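You operate a simulated robot arm through the tools that you are given. There is no shell and no other tool. Be economical: measure what you need, move in short steps, check, and stop when the job is done.

Carry out the task below with a simulated robot arm. There is one attempt and no reset: what you move stays moved.

TASK
Print a page at the quality on the note, stand it in the oak rack and switch the printer off.
Fine: it goes into the red slot.

It is judged by the outcome, as a careful person would: the job done as asked, and still so three seconds after it is handed in. It fails if anything else is knocked over, pushed out of place, dropped, spilled or broken.

THE ROBOT
A 7-joint arm with a two-finger parallel gripper, fixed in place. Base frame: the origin is at the foot of the arm, x ahead of it, y to its left, z up. Lengths are in m, angles in rad, forces in N, time in s.
With the tool pointing down near the work surface it reaches from about 0.2 to 0.68 m from the base axis. Its first joint turns from -1.152 to 1.152 rad. Payload 2.4 kg.
The tool frame sits at the grasp point between the pads (the TCP): z along the fingers, y along the line on which they close. The tips reach 0.03 m beyond it. Largest opening 0.094 m; finger width 0.028, thickness 0.01; the body of the gripper, 0.05 by 0.096 m, starts 0.055 m behind the TCP.
Orientation is that of the tool frame in the base frame, as [roll, pitch, yaw] about the fixed x, y, z axes, in that order (R = Rz(yaw) Ry(pitch) Rx(roll)). With the fingers straight down and closing along the base's y, the tool's x points along the base's -x, its y along +y and its z along -z.

THE INTERFACE
- The arm moves only by the tool play_rows. Its argument "motion" is text: rows parted by semicolons, each of 6 numbers parted by spaces: the shift along the tool's x, y, z in units of 20 mm (1.0 is 20 mm), then the turn, a rotation vector about the tool's x, y, z in units of 6 degrees (1.0 is 6 degrees). In form: tx ty tz ax ay az; .... A call has 1 to 12 rows; each row shifts and turns the commanded pose from where the row before left it, along the tool's axes as they then stand. "claw" is the gripper command, from -1 (fully open) to 1 (shut), values between in proportion, set as the call begins (left out, the last holds). A call with a number of a shift or a turn outside -1 to 1 is refused whole. Rows are played at 5 a second. More than 0.05 m and 0.15 rad between two rows, or a gripper value outside its range, and nothing of the call is played. A pose out of reach is approached as far as the arm can. The call stops where the force on the tool passes 90 N (or 10 N more than at its start, if that is more) or the arm is blocked; 0.2 s more then pass. The fingers move at their own pace (about 0.153 m/s each) and stop on an object; they squeeze with about 42 N. The grip force told is the motor's: it shows also when the fingers shut on nothing. Time passes only in rows, and 0.2 s behind the last, so rows that do not move let the fingers close. The reply holds the time, the measured pose of the TCP, the force on the tool along the base axes, the opening and the grip force, in the units named above and with some noise, with the torque about the TCP (base axes, N m) and any sound that the robot's microphone picked up, and new pictures: "pictures" is both (left out), scene, wrist or none.
- Cameras (640 x 400 px; columns grow to the right, rows downward): "scene" is fixed at [0.0268, 0.4641, 1.4669]; the picture's right is [-0.78, -0.63, 0.00], its down [-0.28, 0.35, -0.90] and it looks along [0.56, -0.70, -0.44] (base axes); focal length 328 px, centre (320, 200). "wrist" rides on the gripper at [0.076, 0.014, -0.102] in the tool frame; the picture's right is [-0.18, 0.98, 0.00], its down [-0.75, -0.14, -0.64] and it looks along [-0.63, -0.12, 0.77] (tool axes); focal length 243 px, centre (320, 200). There is no depth. A picture from a camera that has moved, and an enlarged one, comes with that camera's place and axes in the base frame and with its lens. The place of the scene camera against the robot may be out by one fixed shift of up to 0.025 m in any direction.
- inspect(camera, box): a new picture of the part [left, top, right, bottom] of that camera's present view, enlarged. The clock stands still meanwhile.
- finish_job(): hands the job in; it is judged then, once.

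Work in short steps. Places have to be worked out from the pictures, the camera data and where the tool is seen: move nearer, look again, correct. Check each grasp and each placing, and mend what went wrong. You have 120 turns and 200 pictures in all, those below and enlarged ones among them. Open the gripper and draw the arm clear of the work before you hand the job in, unless the task says otherwise; then end with one line.

The tools are called after "Request:" as a command line: name --argument value ..., lists and objects as JSON in quotes. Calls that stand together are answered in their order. play_rows: Moves the arm, as the interface text tells. Its arguments: {"type":"object","properties":{"motion":{"type":"string"},"claw":{"type":"number"},"pictures":{"type":"string","enum":["both","scene","wrist","none"]}},"required":["motion"]} The other tools are called the same way: inspect (camera, box) takes an enlarged picture of a part of a camera's view; finish_job () hands the job in.

At the start:

```text
time: 0.0
position: [0.4487, 0.0839, 1.2257]
orientation: [-3.141, 0.002, -3.142]
force: [-0.4, -1.2, 0.3]
torque: [-0.02, 0.01, -0.01]
grip_width: 0.0938
finger_force: 0.1
```

scene: 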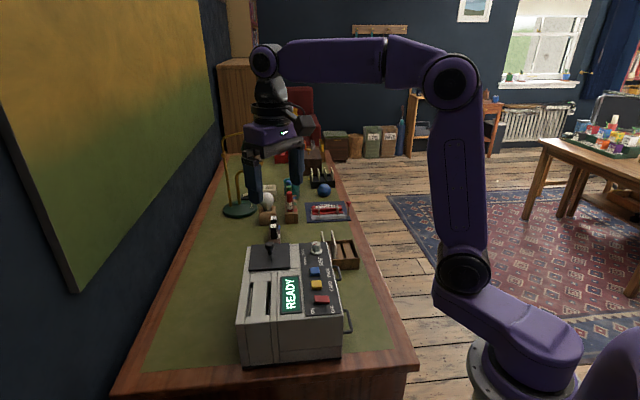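
wrist: 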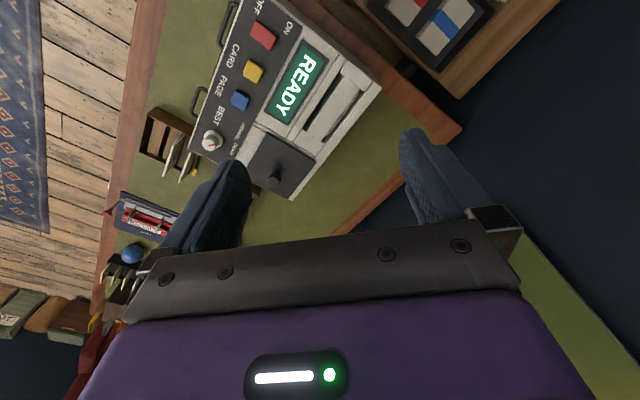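

I'll look closer at the printer and the surroundings to find the note, rack and controls.

Request:
inspect --camera "scene" --box '[220, 220, 380, 370]'

Request:
inspect --camera "scene" --box '[210, 120, 370, 240]'

Request:
inspect --camera "wrist" --box '[90, 0, 390, 200]'

```text
2.67 times, centred on (300, 295) of scene
camera zoom: at [0.0268, 0.4641, 1.4669], right [-0.78, -0.63, 0.0], down [-0.28, 0.35, -0.9], along [0.56, -0.7, -0.44], focal length 875 px, centre (373, -53)
```

zoom: 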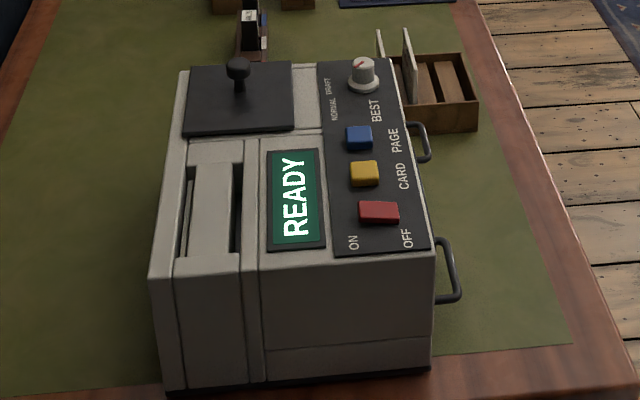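

```text
3.33 times, centred on (290, 180) of scene
camera zoom: at [0.0268, 0.4641, 1.4669], right [-0.78, -0.63, 0.0], down [-0.28, 0.35, -0.9], along [0.56, -0.7, -0.44], focal length 1093 px, centre (420, 267)
```

zoom: 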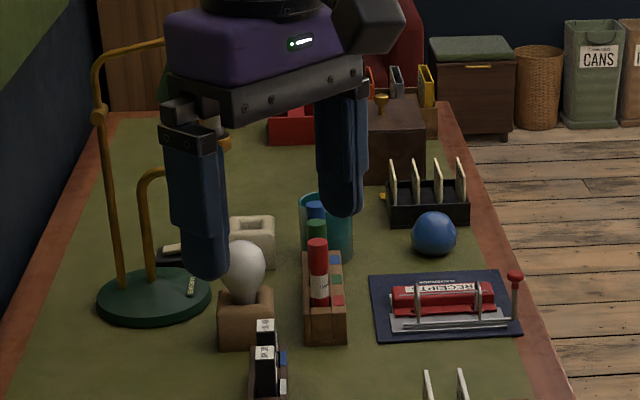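

```text
2.00 times, centred on (240, 100) of wrist
camera zoom: at [0.373, 0.0991, 1.3292], right [0.18, 0.98, 0.0], down [0.75, -0.14, 0.64], along [0.63, -0.12, -0.77], focal length 485 px, centre (480, 400)
```

zoom: 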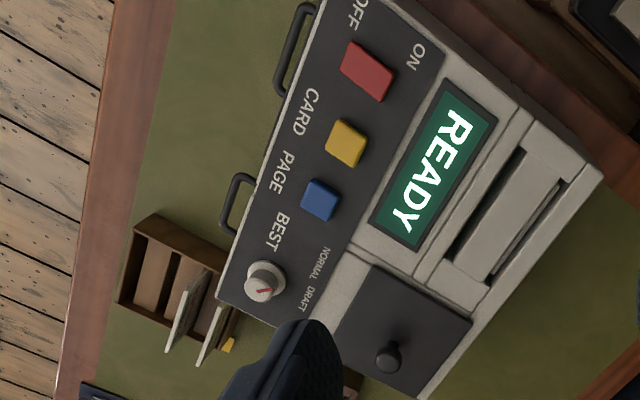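

Something with coloured tiles is at the wrist view's upper right; looking at that and the rest.

Request:
inspect --camera "wrist" --box '[350, 0, 590, 150]'

Request:
inspect --camera "wrist" --box '[0, 80, 240, 370]'

Request:
inspect --camera "scene" --box '[270, 110, 370, 220]'

```text
2.67 times, centred on (470, 75) of wrist
camera zoom: at [0.373, 0.0991, 1.3292], right [0.18, 0.98, 0.0], down [0.75, -0.14, 0.64], along [0.63, -0.12, -0.77], focal length 647 px, centre (-80, 533)
```

zoom: 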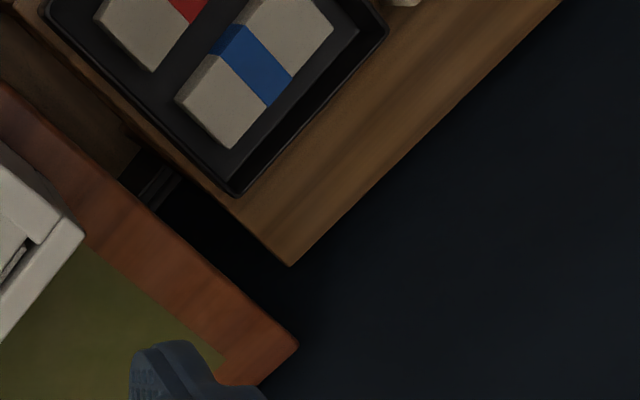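

```text
1.38 times, centred on (120, 225) of wrist
camera zoom: at [0.373, 0.0991, 1.3292], right [0.18, 0.98, 0.0], down [0.75, -0.14, 0.64], along [0.63, -0.12, -0.77], focal length 335 px, centre (596, 166)
```

zoom: 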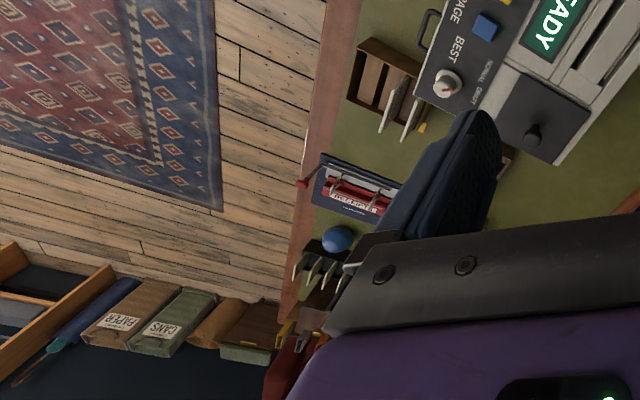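

```text
3.64 times, centred on (320, 165) of scene
camera zoom: at [0.0268, 0.4641, 1.4669], right [-0.78, -0.63, 0.0], down [-0.28, 0.35, -0.9], along [0.56, -0.7, -0.44], focal length 1193 px, centre (320, 327)
```

zoom: 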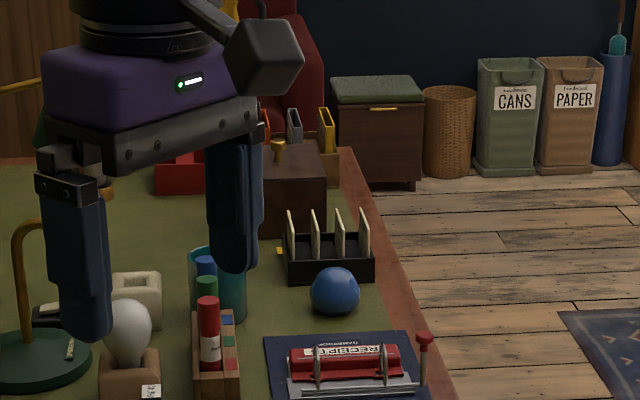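

The dial is near [0.54,-0.15,0.92]; the small wooden rack near [0.55,-0.33,0.78]. I move sideways and turn the wrist to look at it.

Request:
play_rows --motion "0.2 -1 0 0 0 0;0.2 -1 0 0 0 0;0.2 -1 0 0 0 0;0.2 -1 0 0 0 0;0.2 -1 0 0 0 0;0.2 -1 0 0 0 0;0.2 -1 0 0 0 0;0.2 -1 0 0 0 1;0 -1 0 0 0 1;0 -1 0 0 0 1;0 -1 0 0 0 1;0 -1 0 0 0 1"

```text
time: 2.6
position: [0.3957, -0.154, 1.2251]
orientation: [3.14, 0.0, 2.616]
force: [-0.7, 0.1, -0.3]
torque: [0.0, 0.0, 0.01]
grip_width: 0.0938
finger_force: 0.0
camera wrist: at [0.3378, -0.1021, 1.3289], right [0.65, 0.76, 0.0], down [0.58, -0.5, 0.64], along [0.49, -0.42, -0.77], focal length 243 px, centre (320, 200)
```

scene: 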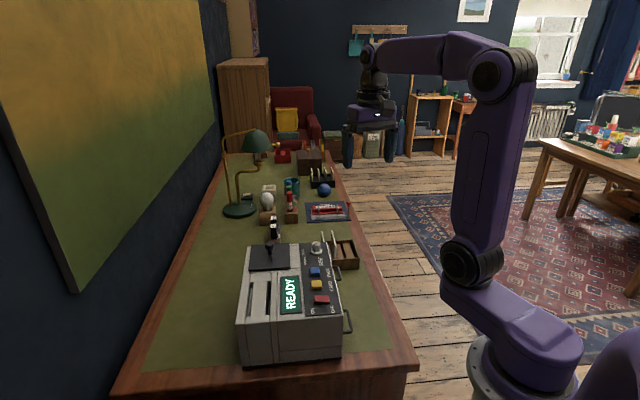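
wrist: 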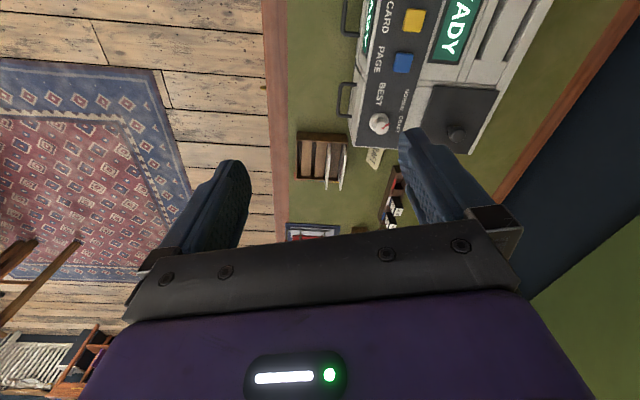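

There's a paper note beside the rack and a small rack of objects behind the printer. Enlarging these.

Request:
inspect --camera "wrist" --box '[280, 110, 420, 240]'

Request:
inspect --camera "scene" --box '[210, 140, 370, 280]'

Request:
inspect --camera "wrist" --box '[330, 0, 560, 160]'

```text
3.08 times, centred on (350, 175) of wrist
camera zoom: at [0.3378, -0.1021, 1.3289], right [0.65, 0.76, 0.0], down [0.58, -0.5, 0.64], along [0.49, -0.42, -0.77], focal length 746 px, centre (228, 277)
```

zoom: 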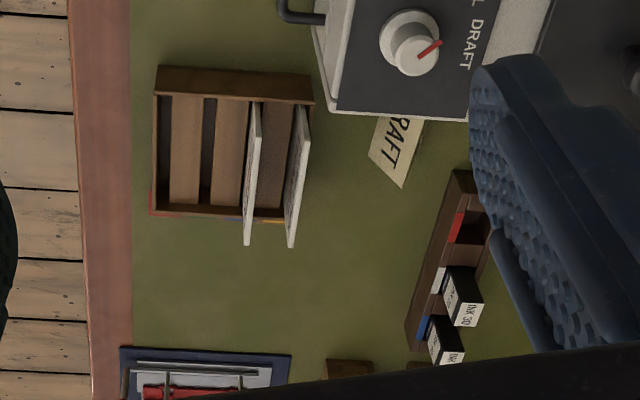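

```text
2.86 times, centred on (290, 210) of scene
camera zoom: at [0.0268, 0.4641, 1.4669], right [-0.78, -0.63, 0.0], down [-0.28, 0.35, -0.9], along [0.56, -0.7, -0.44], focal length 937 px, centre (406, 171)
```

zoom: 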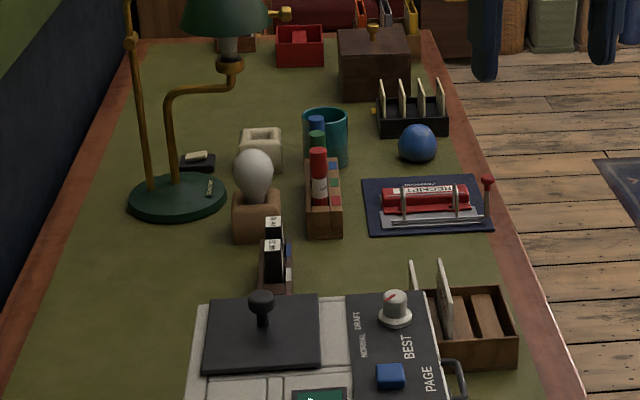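

```text
2.50 times, centred on (445, 80) of wrist
camera zoom: at [0.3378, -0.1021, 1.3289], right [0.65, 0.76, 0.0], down [0.58, -0.5, 0.64], along [0.49, -0.42, -0.77], focal length 606 px, centre (8, 500)
```

zoom: 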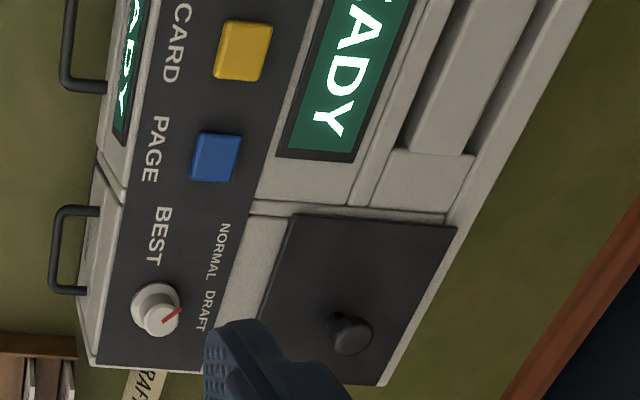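

The note seems to read "DRAFT" (partly hidden). I move lower and turn to view the note, the dial and the rack lip closely.

Request:
play_rows --motion "-0.15 0.47 1 0 0 0;-0.15 0.47 1 0 0 0;-0.15 0.47 1 0 0 0;-0.15 0.47 1 0 0 0;-0.15 0.47 1 0 0 0;-0.15 0.47 1 0 0 -1;-0.15 0.47 1 0 0 -1;0 0 0.4 0 0 -1" --pictures "wrist"

Request:
inspect --camera "wrist" --box '[180, 60, 440, 240]'

```text
time: 4.4
position: [0.4464, -0.105, 1.0776]
orientation: [3.14, -0.001, 2.934]
force: [-0.1, -0.3, 0.4]
torque: [0.02, -0.02, 0.01]
grip_width: 0.094
finger_force: 0.1
camera wrist: at [0.3752, -0.0749, 1.181], right [0.38, 0.92, 0.0], down [0.71, -0.29, 0.64], along [0.59, -0.25, -0.77], focal length 243 px, centre (320, 200)
```

wrist: 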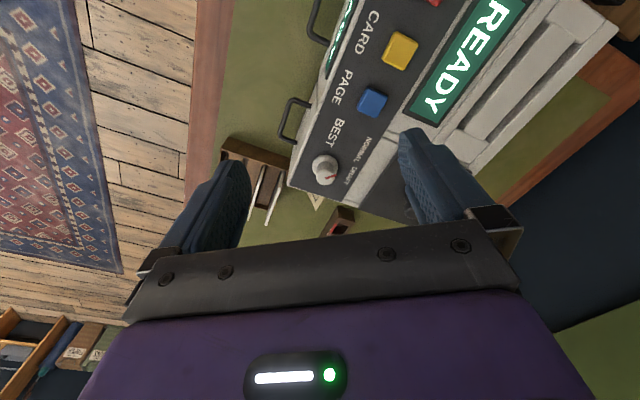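

```text
2.22 times, centred on (310, 150) of wrist
camera zoom: at [0.3752, -0.0749, 1.181], right [0.38, 0.92, 0.0], down [0.71, -0.29, 0.64], along [0.59, -0.25, -0.77], focal length 539 px, centre (342, 311)
```

zoom: 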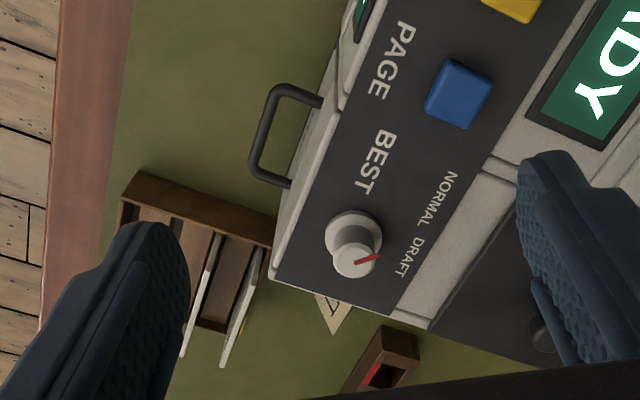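

The dial appears to be at NORMAL now. I move to the side to view the rack's labels and the full note.

Request:
play_rows --motion "-0.12 -0.97 0.1 0 0 0;-0.12 -0.97 0.1 0 0 0;-0.12 -0.97 0.1 0 0 0;-0.12 -0.97 0.1 0 0 0;-0.12 -0.97 0.1 0 0 0;-0.12 -0.97 0.1 0 0 0;-0.12 -0.97 0.1 0 0 0;-0.12 -0.97 0.1 0 0 0;-0.12 -0.97 0.1 0 0 -1;-0.12 -0.97 0.1 0 0 -1;0 0 0 0 0 -1;0 0 0 0 0 -0.8" --pictures "wrist"

Request:
inspect --camera "wrist" --box '[220, 40, 440, 240]'

```text
time: 7.0
position: [0.4291, -0.3017, 1.0585]
orientation: [-3.141, 0.0, -2.952]
force: [0.1, -0.1, -0.4]
torque: [0.01, -0.03, 0.03]
grip_width: 0.0942
finger_force: 0.0
camera wrist: at [0.3545, -0.3004, 1.1615], right [-0.01, 1.0, 0.0], down [0.77, 0.0, 0.64], along [0.64, 0.0, -0.77], focal length 243 px, centre (320, 200)
```

wrist: 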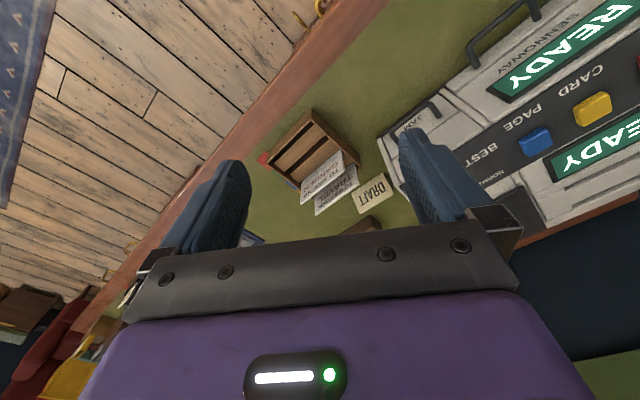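

```text
2.00 times, centred on (330, 140) of wrist
camera zoom: at [0.3545, -0.3004, 1.1615], right [-0.01, 1.0, 0.0], down [0.77, 0.0, 0.64], along [0.64, 0.0, -0.77], focal length 485 px, centre (300, 320)
```

zoom: 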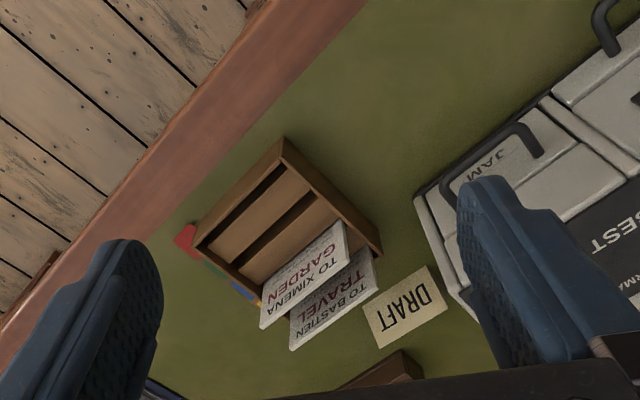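

The note reads DRAFT; the rack tabs show red (outermost, empty), green, blue, yellow. Dial top at ≈[0.541,-0.137,0.918], pointing to NORMAL (90° bearing), DRAFT at ≈45°. I move over the dial.

Request:
play_rows --motion "-0.88 0.88 0.375 0 0 0;-0.88 0.88 0.375 0 0 0;-0.88 0.88 0.375 0 0 0;-0.88 0.88 0.375 0 0 0;-0.88 0.88 0.375 0 0 0;-0.88 0.88 0.375 0 0 0;-0.88 0.88 0.375 0 0 0;-0.88 0.88 0.375 0 0 0"

Request:
inspect --camera "wrist" --box '[220, 50, 420, 250]'

```text
time: 8.8
position: [0.5439, -0.135, 0.9986]
orientation: [3.14, 0.0, -2.953]
force: [-0.2, -0.2, -0.1]
torque: [-0.01, 0.04, -0.01]
grip_width: 0.094
finger_force: 0.0
camera wrist: at [0.4674, -0.1348, 1.1012], right [0.0, 1.0, 0.0], down [0.77, 0.0, 0.64], along [0.64, 0.0, -0.77], focal length 243 px, centre (320, 200)
```

scene: 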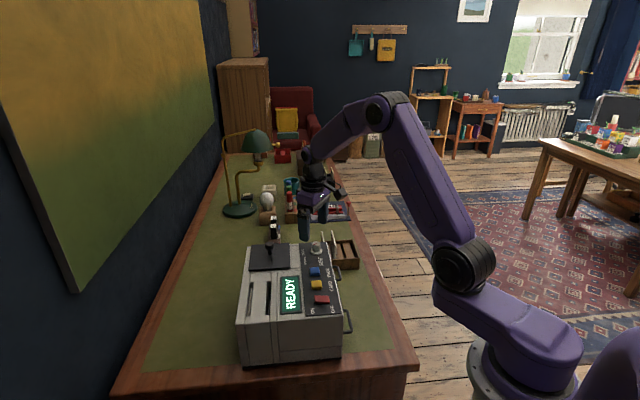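
wrist: 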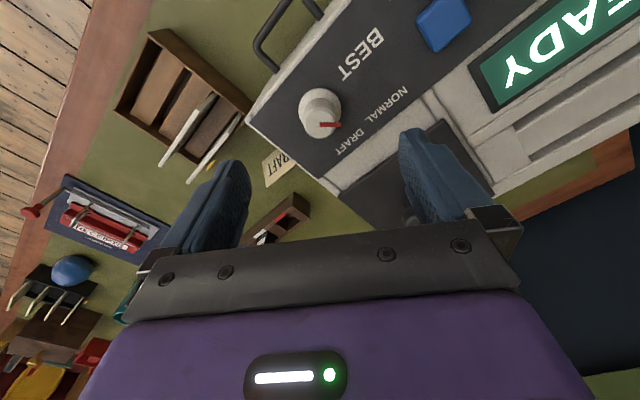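

```text
2.00 times, centred on (320, 150) of wrist
camera zoom: at [0.4674, -0.1348, 1.1012], right [0.0, 1.0, 0.0], down [0.77, 0.0, 0.64], along [0.64, 0.0, -0.77], focal length 485 px, centre (320, 300)
```

zoom: 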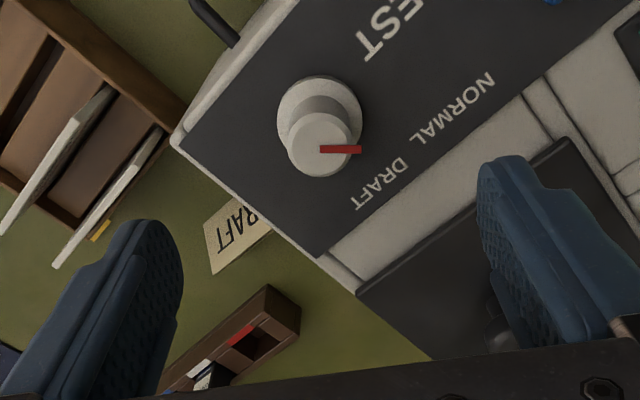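

Knob centre ≈[0.542,-0.135], radius ~13 mm, red pointer along +y. To avoid pinching the pointer I turn the gripper 48° first, then descend to z≈0.936.

Request:
play_rows --motion "0 0 0 0 0 -1;0 0 0 0 0 -1;0 0 0 0 0 -1;0 0 0 0 0 -1;0 0 0 0 0 -1;0 0 0 0 0 -1;0 0 0 0 0 -1;0 0 0 0 0 -1;0 0 0.8 0 0 0;0 0 0.8 0 0 0" --claw -0.2

Request:
inspect --camera "wrist" --box '[200, 80, 440, 280]'

```text
time: 11.0
position: [0.5419, -0.1363, 0.9661]
orientation: [3.141, -0.001, -2.114]
force: [0.2, 0.0, 0.1]
torque: [-0.01, -0.04, 0.04]
grip_width: 0.0563
finger_force: 0.1
camera wrist: at [0.4925, -0.1928, 1.0687], right [-0.75, 0.67, 0.0], down [0.51, 0.57, 0.64], along [0.43, 0.48, -0.77], focal length 243 px, centre (320, 200)
```

scene: 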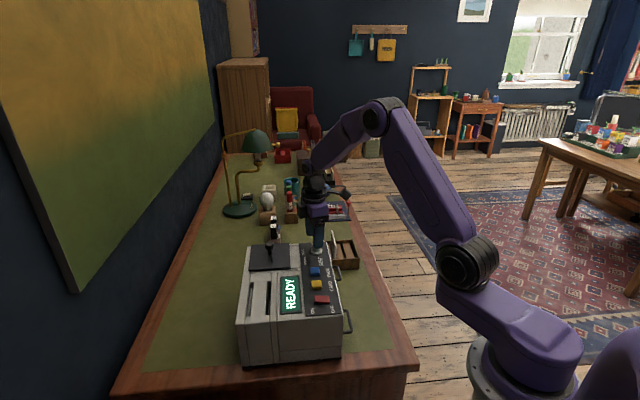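
wrist: 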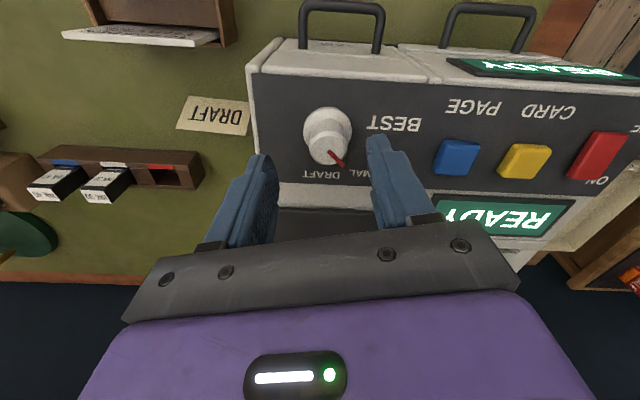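

```text
2.00 times, centred on (320, 180) of wrist
camera zoom: at [0.4925, -0.1928, 1.0687], right [-0.75, 0.67, 0.0], down [0.51, 0.57, 0.64], along [0.43, 0.48, -0.77], focal length 485 px, centre (320, 240)
```

zoom: 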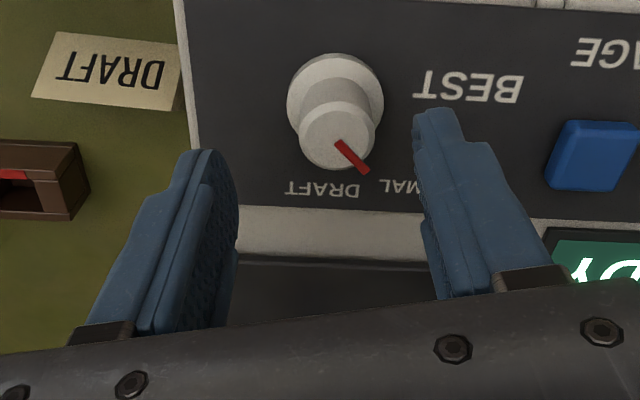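

Knob slightly to +y of the TCP; I shift ~4 mm, lower 30 mm and close.

Request:
play_rows --motion "-0.17 0.1 0.75 0 0 0;0 0 0.75 0 0 0;0 0 0 0 0 0"

Request:
inspect --camera "wrist" --box '[220, 100, 420, 260]'

```text
time: 11.8
position: [0.542, -0.1321, 0.9368]
orientation: [-3.141, -0.001, -2.115]
force: [0.4, -0.2, -0.1]
torque: [0.03, -0.01, 0.0]
grip_width: 0.0562
finger_force: 0.1
camera wrist: at [0.4927, -0.1886, 1.0392], right [-0.75, 0.67, 0.0], down [0.51, 0.57, 0.64], along [0.43, 0.48, -0.77], focal length 243 px, centre (320, 200)
```

scene: 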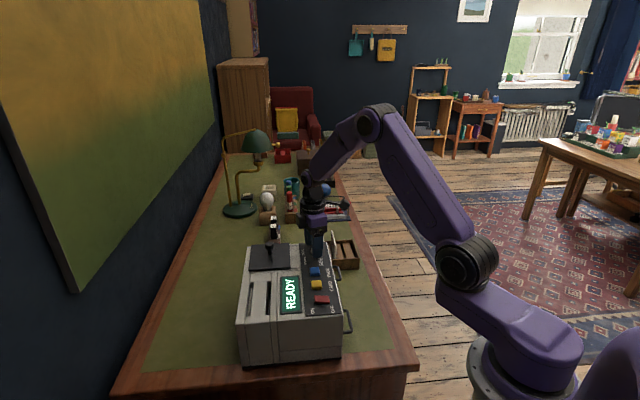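
wrist: 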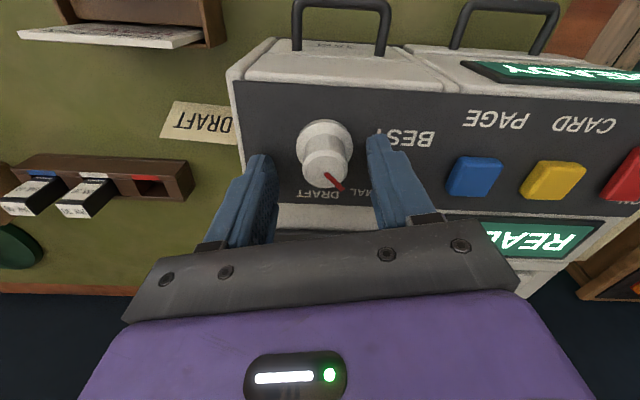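

```text
2.50 times, centred on (320, 180) of wrist
camera zoom: at [0.4927, -0.1886, 1.0392], right [-0.75, 0.67, 0.0], down [0.51, 0.57, 0.64], along [0.43, 0.48, -0.77], focal length 606 px, centre (320, 250)
```

zoom: 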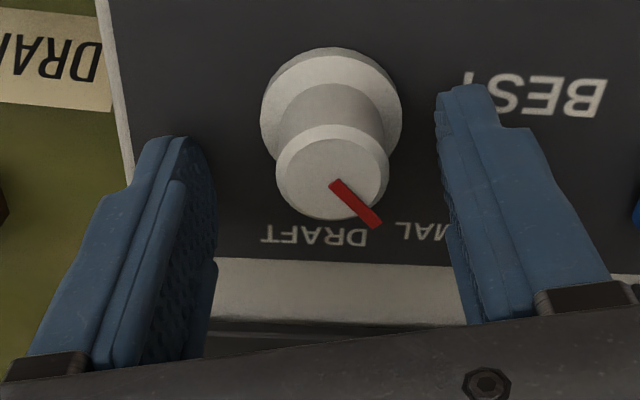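

Knob is ~5 mm further along -x tool; I correct, lower 3 mm more and close on it.

Request:
play_rows --motion "-0.27 0 0.15 0 0 0;0 0 0 0 0 0" --pictures "none"

Request:
play_rows --motion "0 0 0 0 0 0;0 0 0 0 0 0;0 0 0 0 0 0" --claw 1 --pictures "wrist"

```text
time: 12.4
position: [0.5461, -0.1267, 0.9324]
orientation: [-3.141, 0.0, -2.114]
force: [-0.5, -0.1, 0.4]
torque: [0.03, 0.04, -0.01]
grip_width: 0.0566
finger_force: 0.1
```

```text
time: 13.2
position: [0.5433, -0.1252, 0.9329]
orientation: [3.131, -0.002, -2.115]
force: [-27.1, 17.2, 13.6]
torque: [1.32, -0.33, -0.57]
grip_width: 0.0335
finger_force: 44.6
camera wrist: at [0.4937, -0.1821, 1.0365], right [-0.75, 0.67, 0.01], down [0.52, 0.57, 0.64], along [0.42, 0.48, -0.77], focal length 243 px, centre (320, 200)
```

wrist: 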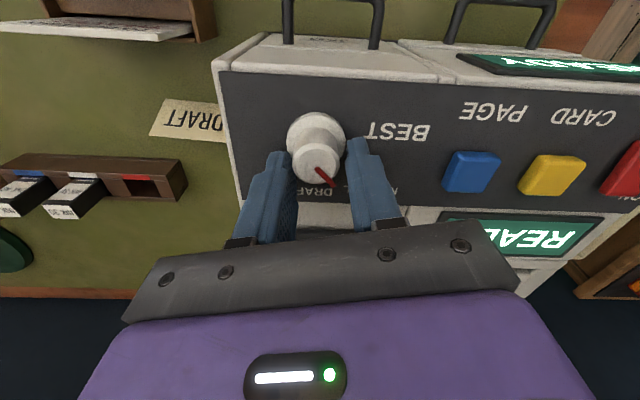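

Gripped at 33.5 mm but with a sideways load; I shift toward tool +y to relieve it, then check.

Request:
play_rows --motion "0 0.18 0 0 0 0;0 0 0 0 0 0" --pictures "none"

Request:
inspect --camera "wrist" --box '[240, 80, 400, 220]'

```text
time: 13.8
position: [0.5429, -0.1259, 0.9323]
orientation: [-3.141, -0.002, -2.115]
force: [-7.3, 12.9, -2.2]
torque: [-0.68, 0.82, -0.16]
grip_width: 0.0335
finger_force: 45.3
```

```text
2.86 times, centred on (320, 150) of wrist
camera zoom: at [0.4925, -0.1816, 1.0363], right [-0.75, 0.67, 0.0], down [0.51, 0.57, 0.64], along [0.43, 0.48, -0.77], focal length 693 px, centre (320, 343)
```

zoom: 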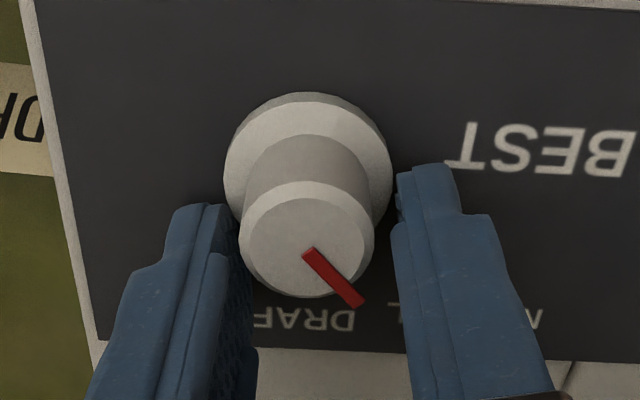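

The fingers grip the wide base skirt. Knob centre is really ≈[0.539,-0.1335] with top z≈0.929, so I open, raise 8 mm, shift back 8 mm and re-grip.

Request:
play_rows --motion "0 0 0 0 0 0;0 0 -0.45 0 0 0;0.42 0 0 0 0 0;0 0 0 0 0 0" --claw -0.2 --pictures "none"

Request:
play_rows --motion "0 0 0 0 0 0;0 0 0 0 0 0;0 0 0 0 0 0" --claw 0.6 --pictures "wrist"

Request:
inspect --camera "wrist" --box '[240, 80, 400, 220]'

```text
time: 14.8
position: [0.5378, -0.1327, 0.9426]
orientation: [-3.14, -0.002, -2.115]
force: [0.4, 0.0, 0.6]
torque: [0.01, -0.03, -0.01]
grip_width: 0.0565
finger_force: 0.1
```

```text
time: 15.6
position: [0.5383, -0.1324, 0.9423]
orientation: [-3.141, -0.001, -2.116]
force: [-2.7, 0.4, 2.3]
torque: [0.15, -0.02, -0.02]
grip_width: 0.0236
finger_force: 45.0
camera wrist: at [0.4878, -0.189, 1.0454], right [-0.75, 0.67, 0.0], down [0.51, 0.57, 0.64], along [0.43, 0.48, -0.77], focal length 243 px, centre (320, 200)
```

wrist: 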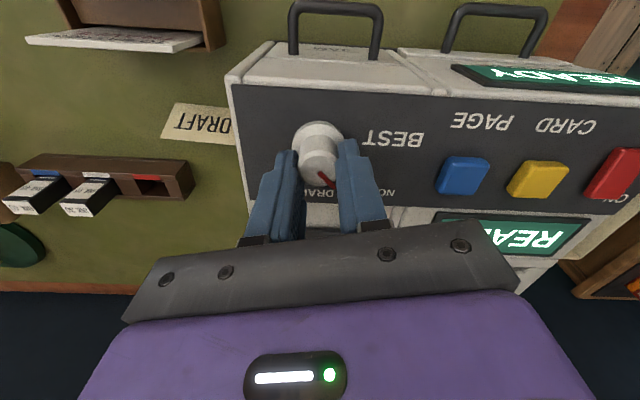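

```text
2.86 times, centred on (320, 150) of wrist
camera zoom: at [0.4878, -0.189, 1.0454], right [-0.75, 0.67, 0.0], down [0.51, 0.57, 0.64], along [0.43, 0.48, -0.77], focal length 693 px, centre (320, 343)
```

zoom: 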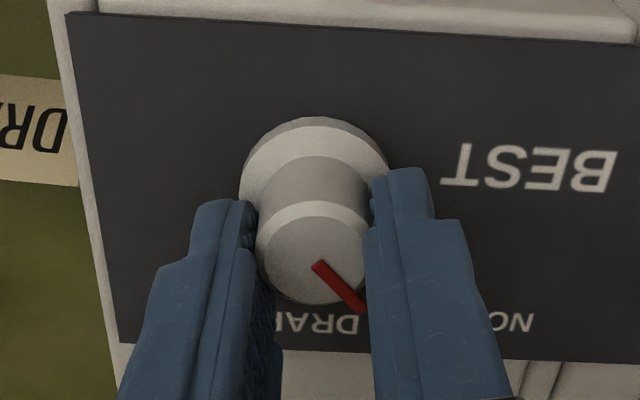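

Good centred grip (23.6 mm, low load). I turn it clockwise about 45° toward DRAFT.

Request:
play_rows --motion "0 0 0 0 0 1;0 0 0 0 0 1;0 0 0 0 0 1;0 0 0 0 0 1;0 0 0 0 0 1;0 0 0 0 0 1;0 0 0 0 0 1;0 0 0 0 0 0.7;0 0 0 0 0 0" --pictures "wrist"

Request:
inspect --camera "wrist" --box '[240, 80, 400, 220]'

```text
time: 17.6
position: [0.5389, -0.1352, 0.9425]
orientation: [-3.138, 0.003, -2.924]
force: [14.9, -22.1, -7.5]
torque: [-0.38, 0.03, 0.63]
grip_width: 0.0237
finger_force: 45.1
camera wrist: at [0.4627, -0.1361, 1.0451], right [-0.03, 1.0, 0.0], down [0.76, 0.03, 0.65], along [0.65, 0.02, -0.76], focal length 243 px, centre (320, 200)
```

wrist: 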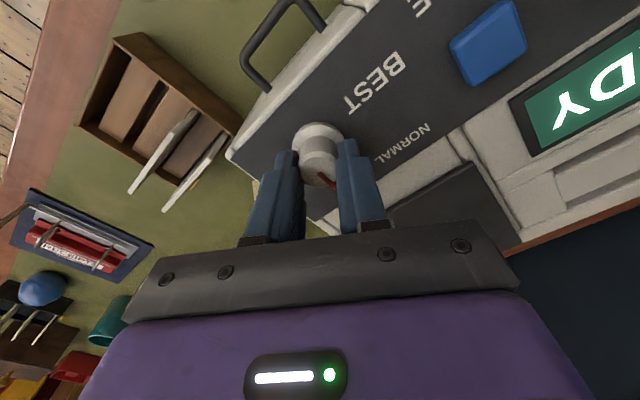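

```text
2.86 times, centred on (320, 150) of wrist
camera zoom: at [0.4627, -0.1361, 1.0451], right [-0.03, 1.0, 0.0], down [0.76, 0.03, 0.65], along [0.65, 0.02, -0.76], focal length 693 px, centre (320, 343)
```

zoom: 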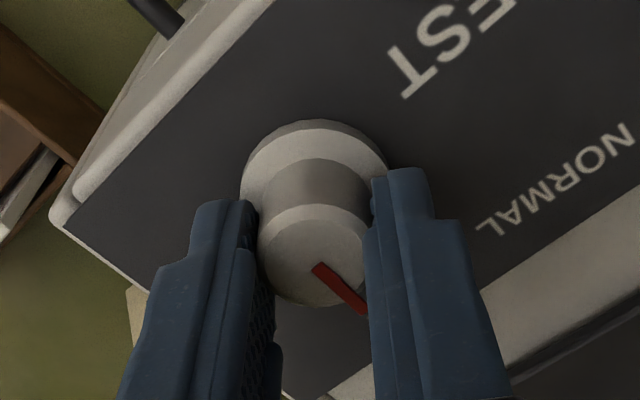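

Turned with the knob. Orientation changed by 46°; now I open, lift and look at the pointer.

Request:
play_rows --motion "0 0 0 0 0 0;0 0 0 0 0 0;0 0 -1 0 0 0;0 0 -1 0 0 0;0 0 -1 0 0 0" --claw -0.4 --pictures "wrist"

Request:
inspect --camera "wrist" --box '[240, 70, 400, 210]'

```text
time: 18.8
position: [0.5374, -0.1339, 1.0026]
orientation: [-3.14, -0.001, -2.922]
force: [0.6, 0.0, 0.1]
torque: [0.01, 0.02, -0.02]
grip_width: 0.0656
finger_force: 0.0
camera wrist: at [0.4617, -0.1346, 1.1056], right [-0.03, 1.0, 0.0], down [0.77, 0.03, 0.64], along [0.64, 0.02, -0.77], focal length 243 px, centre (320, 200)
```

wrist: 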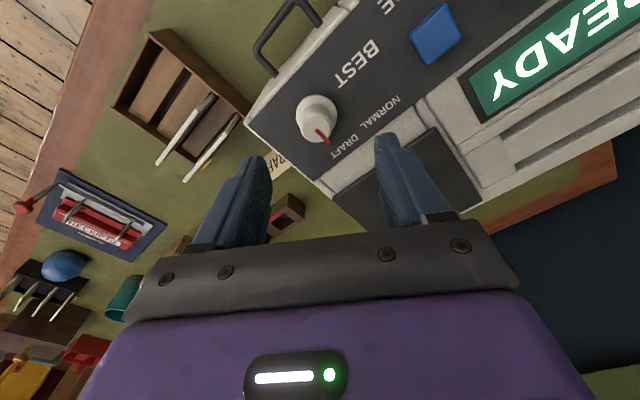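

```text
2.86 times, centred on (320, 140) of wrist
camera zoom: at [0.4617, -0.1346, 1.1056], right [-0.03, 1.0, 0.0], down [0.77, 0.03, 0.64], along [0.64, 0.02, -0.77], focal length 693 px, centre (320, 371)
```

zoom: 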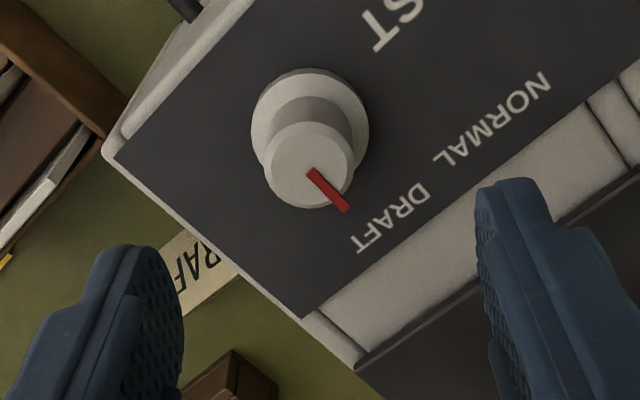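

Pointer now at DRAFT. Next I close the fingers and move over the blue PAGE button at ≈[0.477,-0.054,0.906].

Request:
play_rows --motion "0.41 0.91 0 0 0 0;0.41 0.91 0 0 0 0;0.41 0.91 0 0 0 0;0.41 0.91 0 0 0 0;0.41 0.91 0 0 0 0;0 0 0.9 0 0 0;0 0 0.9 0 0 0;0 0 0 0 0 0" --claw 1

Request:
inspect --camera "wrist" --box '[220, 60, 420, 220]'

```text
time: 20.6
position: [0.4785, -0.0527, 0.9649]
orientation: [3.141, 0.0, -2.922]
force: [0.4, -0.4, 1.1]
torque: [-0.02, 0.01, 0.01]
grip_width: 0.0
finger_force: 32.5
camera wrist: at [0.4015, -0.0542, 1.0688], right [-0.03, 1.0, 0.0], down [0.77, 0.03, 0.64], along [0.64, 0.02, -0.77], focal length 243 px, centre (320, 200)
```

scene: 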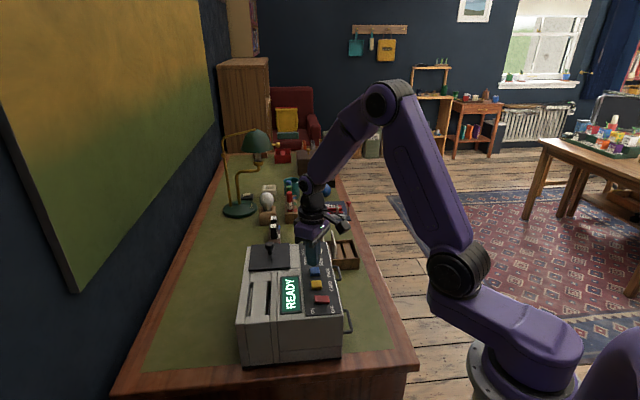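
wrist: 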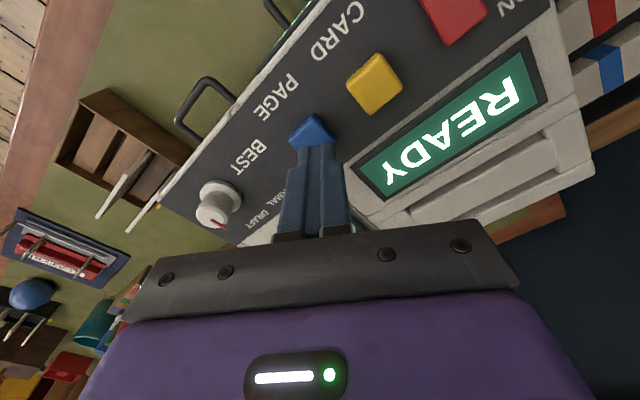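

```text
2.50 times, centred on (320, 140) of wrist
camera zoom: at [0.4015, -0.0542, 1.0688], right [-0.03, 1.0, 0.0], down [0.77, 0.03, 0.64], along [0.64, 0.02, -0.77], focal length 606 px, centre (320, 350)
```

zoom: 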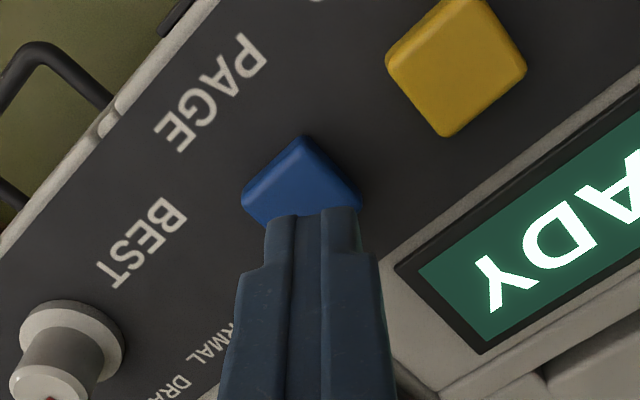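

Aligned within ~4 mm over the blue button. Descending gently until contact.

Request:
play_rows --motion "0 -0.1 0.6 0 0 0;0 0 0.6 0 0 0;0 0 0.25 0 0 0;0 0 0.2 0 0 0" --pictures "none"

```text
time: 21.6
position: [0.4785, -0.0543, 0.9334]
orientation: [3.14, 0.0, -2.922]
force: [-6.7, 1.2, 22.6]
torque: [0.0, 0.17, 0.0]
grip_width: 0.0
finger_force: 32.9
heard: click
```

A click was heard at 23 N. I lift off and watch the printer.

Request:
play_rows --motion "0 0 -1 0 0 0;0 0 -1 0 0 0;0 0 -1 0 0 0;0 0 -1 0 0 0;0 -1 -1 0 0 0;0 -1 0 0 0 0;0 -1 0 0 0 0;0 -1 0 0 0 0;0 -1 0 0 0 0" --claw -1

Request:
inspect --camera "scene" --box '[220, 220, 380, 370]'

```text
time: 23.6
position: [0.5011, -0.1534, 1.0327]
orientation: [-3.141, 0.001, -2.923]
force: [0.5, -0.7, -0.6]
torque: [0.04, 0.0, 0.03]
grip_width: 0.0941
finger_force: 0.2
camera wrist: at [0.4244, -0.1548, 1.136], right [-0.03, 1.0, 0.0], down [0.77, 0.03, 0.64], along [0.64, 0.02, -0.77], focal length 243 px, centre (320, 200)
```

scene: 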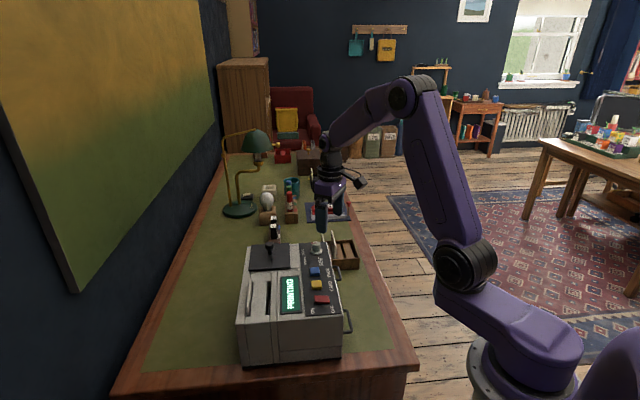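
wrist: 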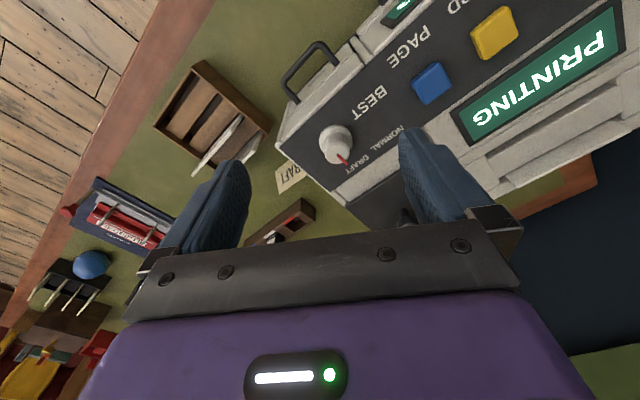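

```text
2.67 times, centred on (300, 295) of scene
camera zoom: at [0.0268, 0.4641, 1.4669], right [-0.78, -0.63, 0.0], down [-0.28, 0.35, -0.9], along [0.56, -0.7, -0.44], focal length 875 px, centre (373, -53)
```

zoom: 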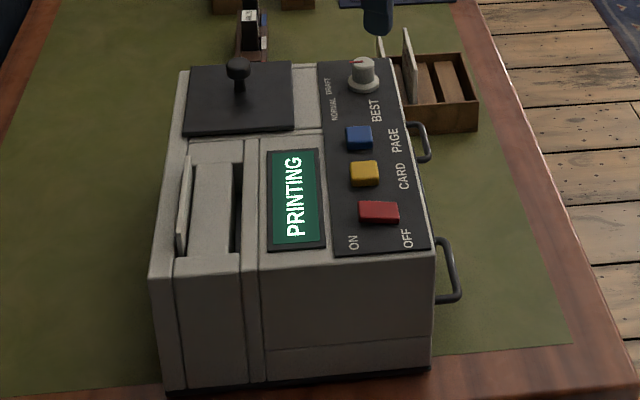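

PRINTING; a page is rising on the left slot. I wait while moving out of the way for a better view.

Request:
play_rows --motion "0 0 -0.5 0 0 0;0 0 0 0 0 0;0 0 0 0 0 0;0 0 0 0 0 0;0 0 0 0 0 0;0 0 0 0 0 0;0 0 0 0 0 0;0 0 0 0 0 0;0 0 0 0 0 0;0 0 0 0 0 0;0 0 0 0 0 0;0 0 0 0 0 0" --pictures "none"

Request:
inspect --camera "scene" --box '[220, 220, 380, 370]'

```text
time: 26.2
position: [0.5006, -0.1524, 1.0442]
orientation: [-3.141, 0.001, -2.921]
force: [1.0, 0.1, 0.7]
torque: [-0.01, -0.04, 0.03]
grip_width: 0.0939
finger_force: 0.0
```

```text
2.67 times, centred on (300, 295) of scene
camera zoom: at [0.0268, 0.4641, 1.4669], right [-0.78, -0.63, 0.0], down [-0.28, 0.35, -0.9], along [0.56, -0.7, -0.44], focal length 875 px, centre (373, -53)
```

zoom: 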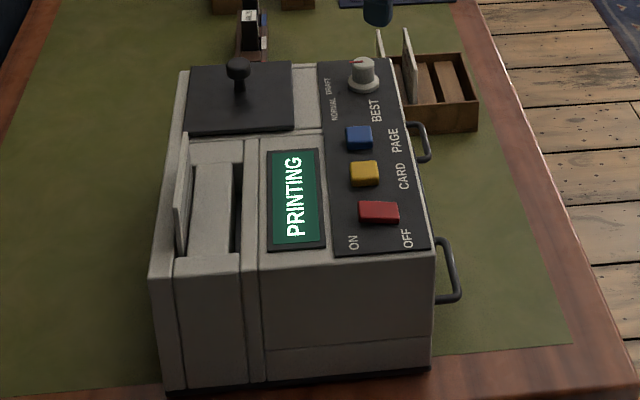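

Still rising slowly. Meanwhile I raise and turn the gripper to the page's orientation (closing across the slot, yaw ≈134°), moving toward the page.

Request:
play_rows --motion "0 0 -1 0 0 1;0 0 -1 0 0 1;0 0 -1 0 0 1;0 0 -1 0 0 1;0 0 -1 0 0 1;0 0 0 0 0 1;0 0 0 0 0 1;0 0 0 0 0 1;0 0 0 0 0 1;0 0 0 0 0 0.8;0 0.5 0 0 0 0;0 0.5 0 0 0 0"

Request:
inspect --camera "scene" --box '[220, 220, 380, 370]'

```text
time: 28.8
position: [0.5163, -0.1374, 1.1436]
orientation: [3.141, 0.0, 2.336]
force: [0.5, -0.5, 0.6]
torque: [0.0, 0.02, 0.04]
grip_width: 0.0941
finger_force: 0.0
camera wrist: at [0.4738, -0.0721, 1.246], right [0.84, 0.55, 0.0], down [0.42, -0.64, 0.64], along [0.35, -0.54, -0.77], focal length 243 px, centre (320, 200)
```

scene: 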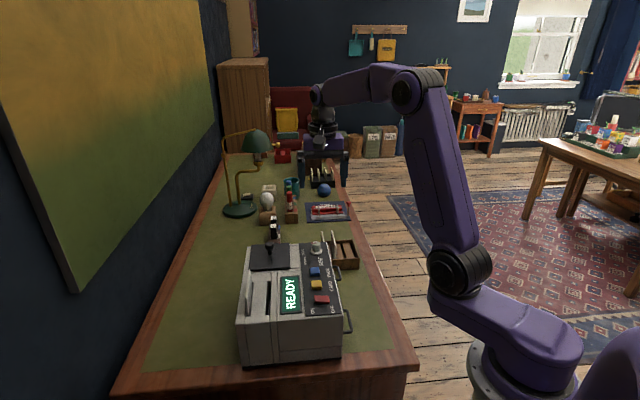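
wrist: 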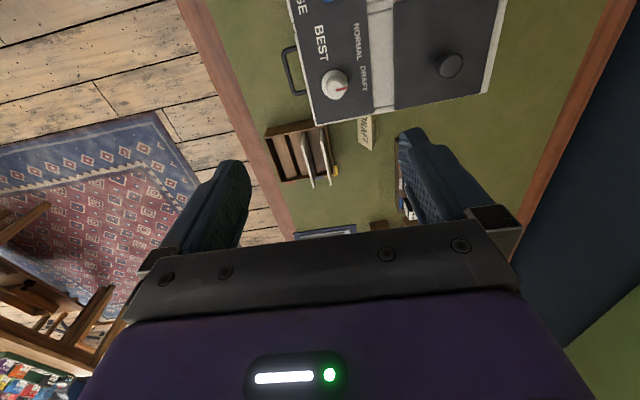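

```text
2.67 times, centred on (300, 295) of scene
camera zoom: at [0.0268, 0.4641, 1.4669], right [-0.78, -0.63, 0.0], down [-0.28, 0.35, -0.9], along [0.56, -0.7, -0.44], focal length 875 px, centre (373, -53)
```

zoom: 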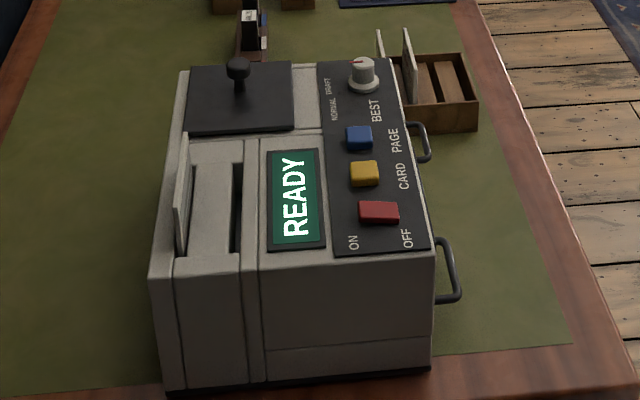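

READY: the page stands in the left slot. Zooming on it, then moving the gripper above it for a wrist view.

Request:
inspect --camera "scene" --box '[235, 240, 305, 335]'

Request:
play_rows --motion "0.5 0.85 0 0 0 0;0.5 0.85 0 0 0 0;0.5 0.85 0 0 0 0;0.5 0.85 0 0 0 0;0.5 0.85 0 0 0 0;0.5 0.85 0 0 0 0;0.5 0.85 0 0 0 0;0.5 0.85 0 0 0 0;0.5 0.85 0 0 0 0;0.5 0.85 0 0 0 0;0.5 0 0 0 0 0;0.5 0 0 0 0 0"

```text
4.21 times, centred on (270, 288) of scene
camera zoom: at [0.0268, 0.4641, 1.4669], right [-0.78, -0.63, 0.0], down [-0.28, 0.35, -0.9], along [0.56, -0.7, -0.44], focal length 1381 px, centre (530, -168)
```

zoom: 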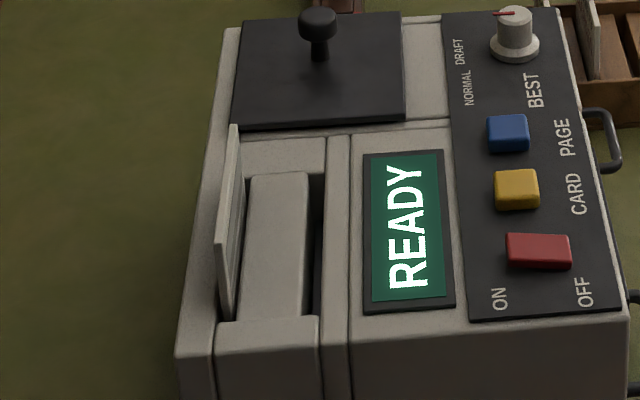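

```text
time: 31.4
position: [0.5548, 0.0653, 1.1437]
orientation: [-3.141, 0.0, 2.337]
force: [0.3, -0.6, -0.1]
torque: [-0.01, -0.03, -0.03]
grip_width: 0.0941
finger_force: 0.0
camera wrist: at [0.5136, 0.1322, 1.2466], right [0.84, 0.55, 0.0], down [0.42, -0.64, 0.64], along [0.35, -0.54, -0.77], focal length 243 px, centre (320, 200)
```

scene: 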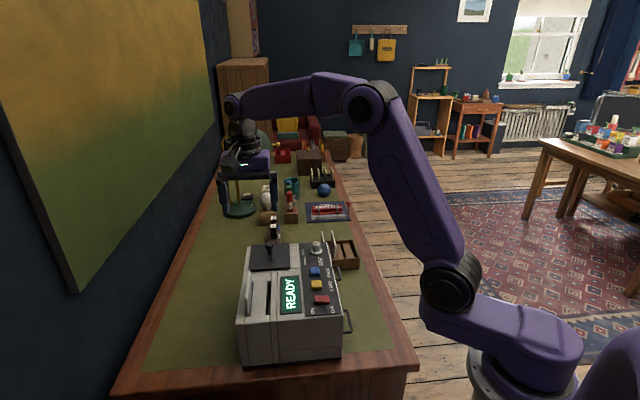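
wrist: 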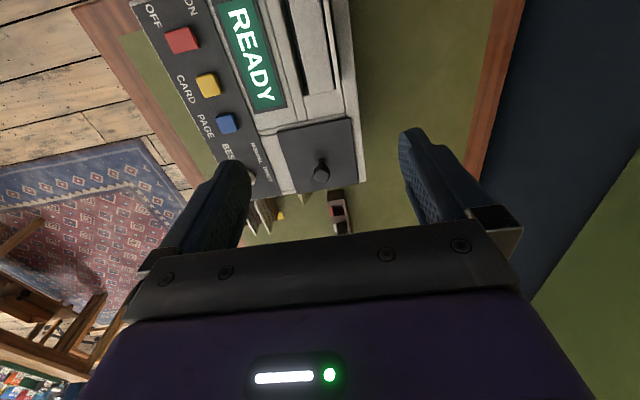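

The page is at the top of the wrist view; I back up along tool +x ~8 cm to bring it in.

Request:
play_rows --motion "1 0.2 0 0 0 0;1 0.2 0 0 0 0;1 0.2 0 0 0 0;1 0.2 0 0 0 0" --pictures "wrist"

Request:
inspect --camera "wrist" --box '[200, 20, 420, 190]'

```text
time: 32.4
position: [0.5111, 0.1335, 1.1442]
orientation: [3.141, 0.0, 2.336]
force: [0.7, 0.5, -1.2]
torque: [-0.01, -0.01, -0.01]
grip_width: 0.0939
finger_force: 0.2
camera wrist: at [0.4697, 0.2001, 1.2469], right [0.84, 0.55, 0.0], down [0.42, -0.64, 0.64], along [0.35, -0.54, -0.77], focal length 243 px, centre (320, 200)
```

wrist: 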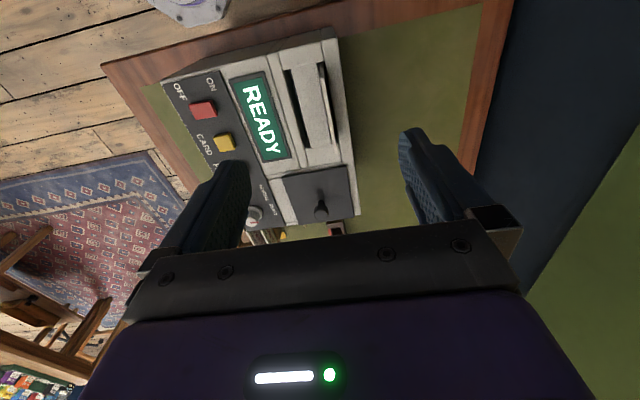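

```text
2.35 times, centred on (310, 105) of wrist
camera zoom: at [0.4697, 0.2001, 1.2469], right [0.84, 0.55, 0.0], down [0.42, -0.64, 0.64], along [0.35, -0.54, -0.77], focal length 571 px, centre (344, 424)
```

zoom: 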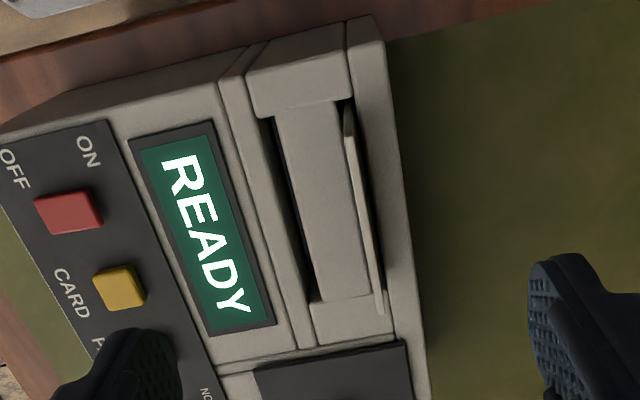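

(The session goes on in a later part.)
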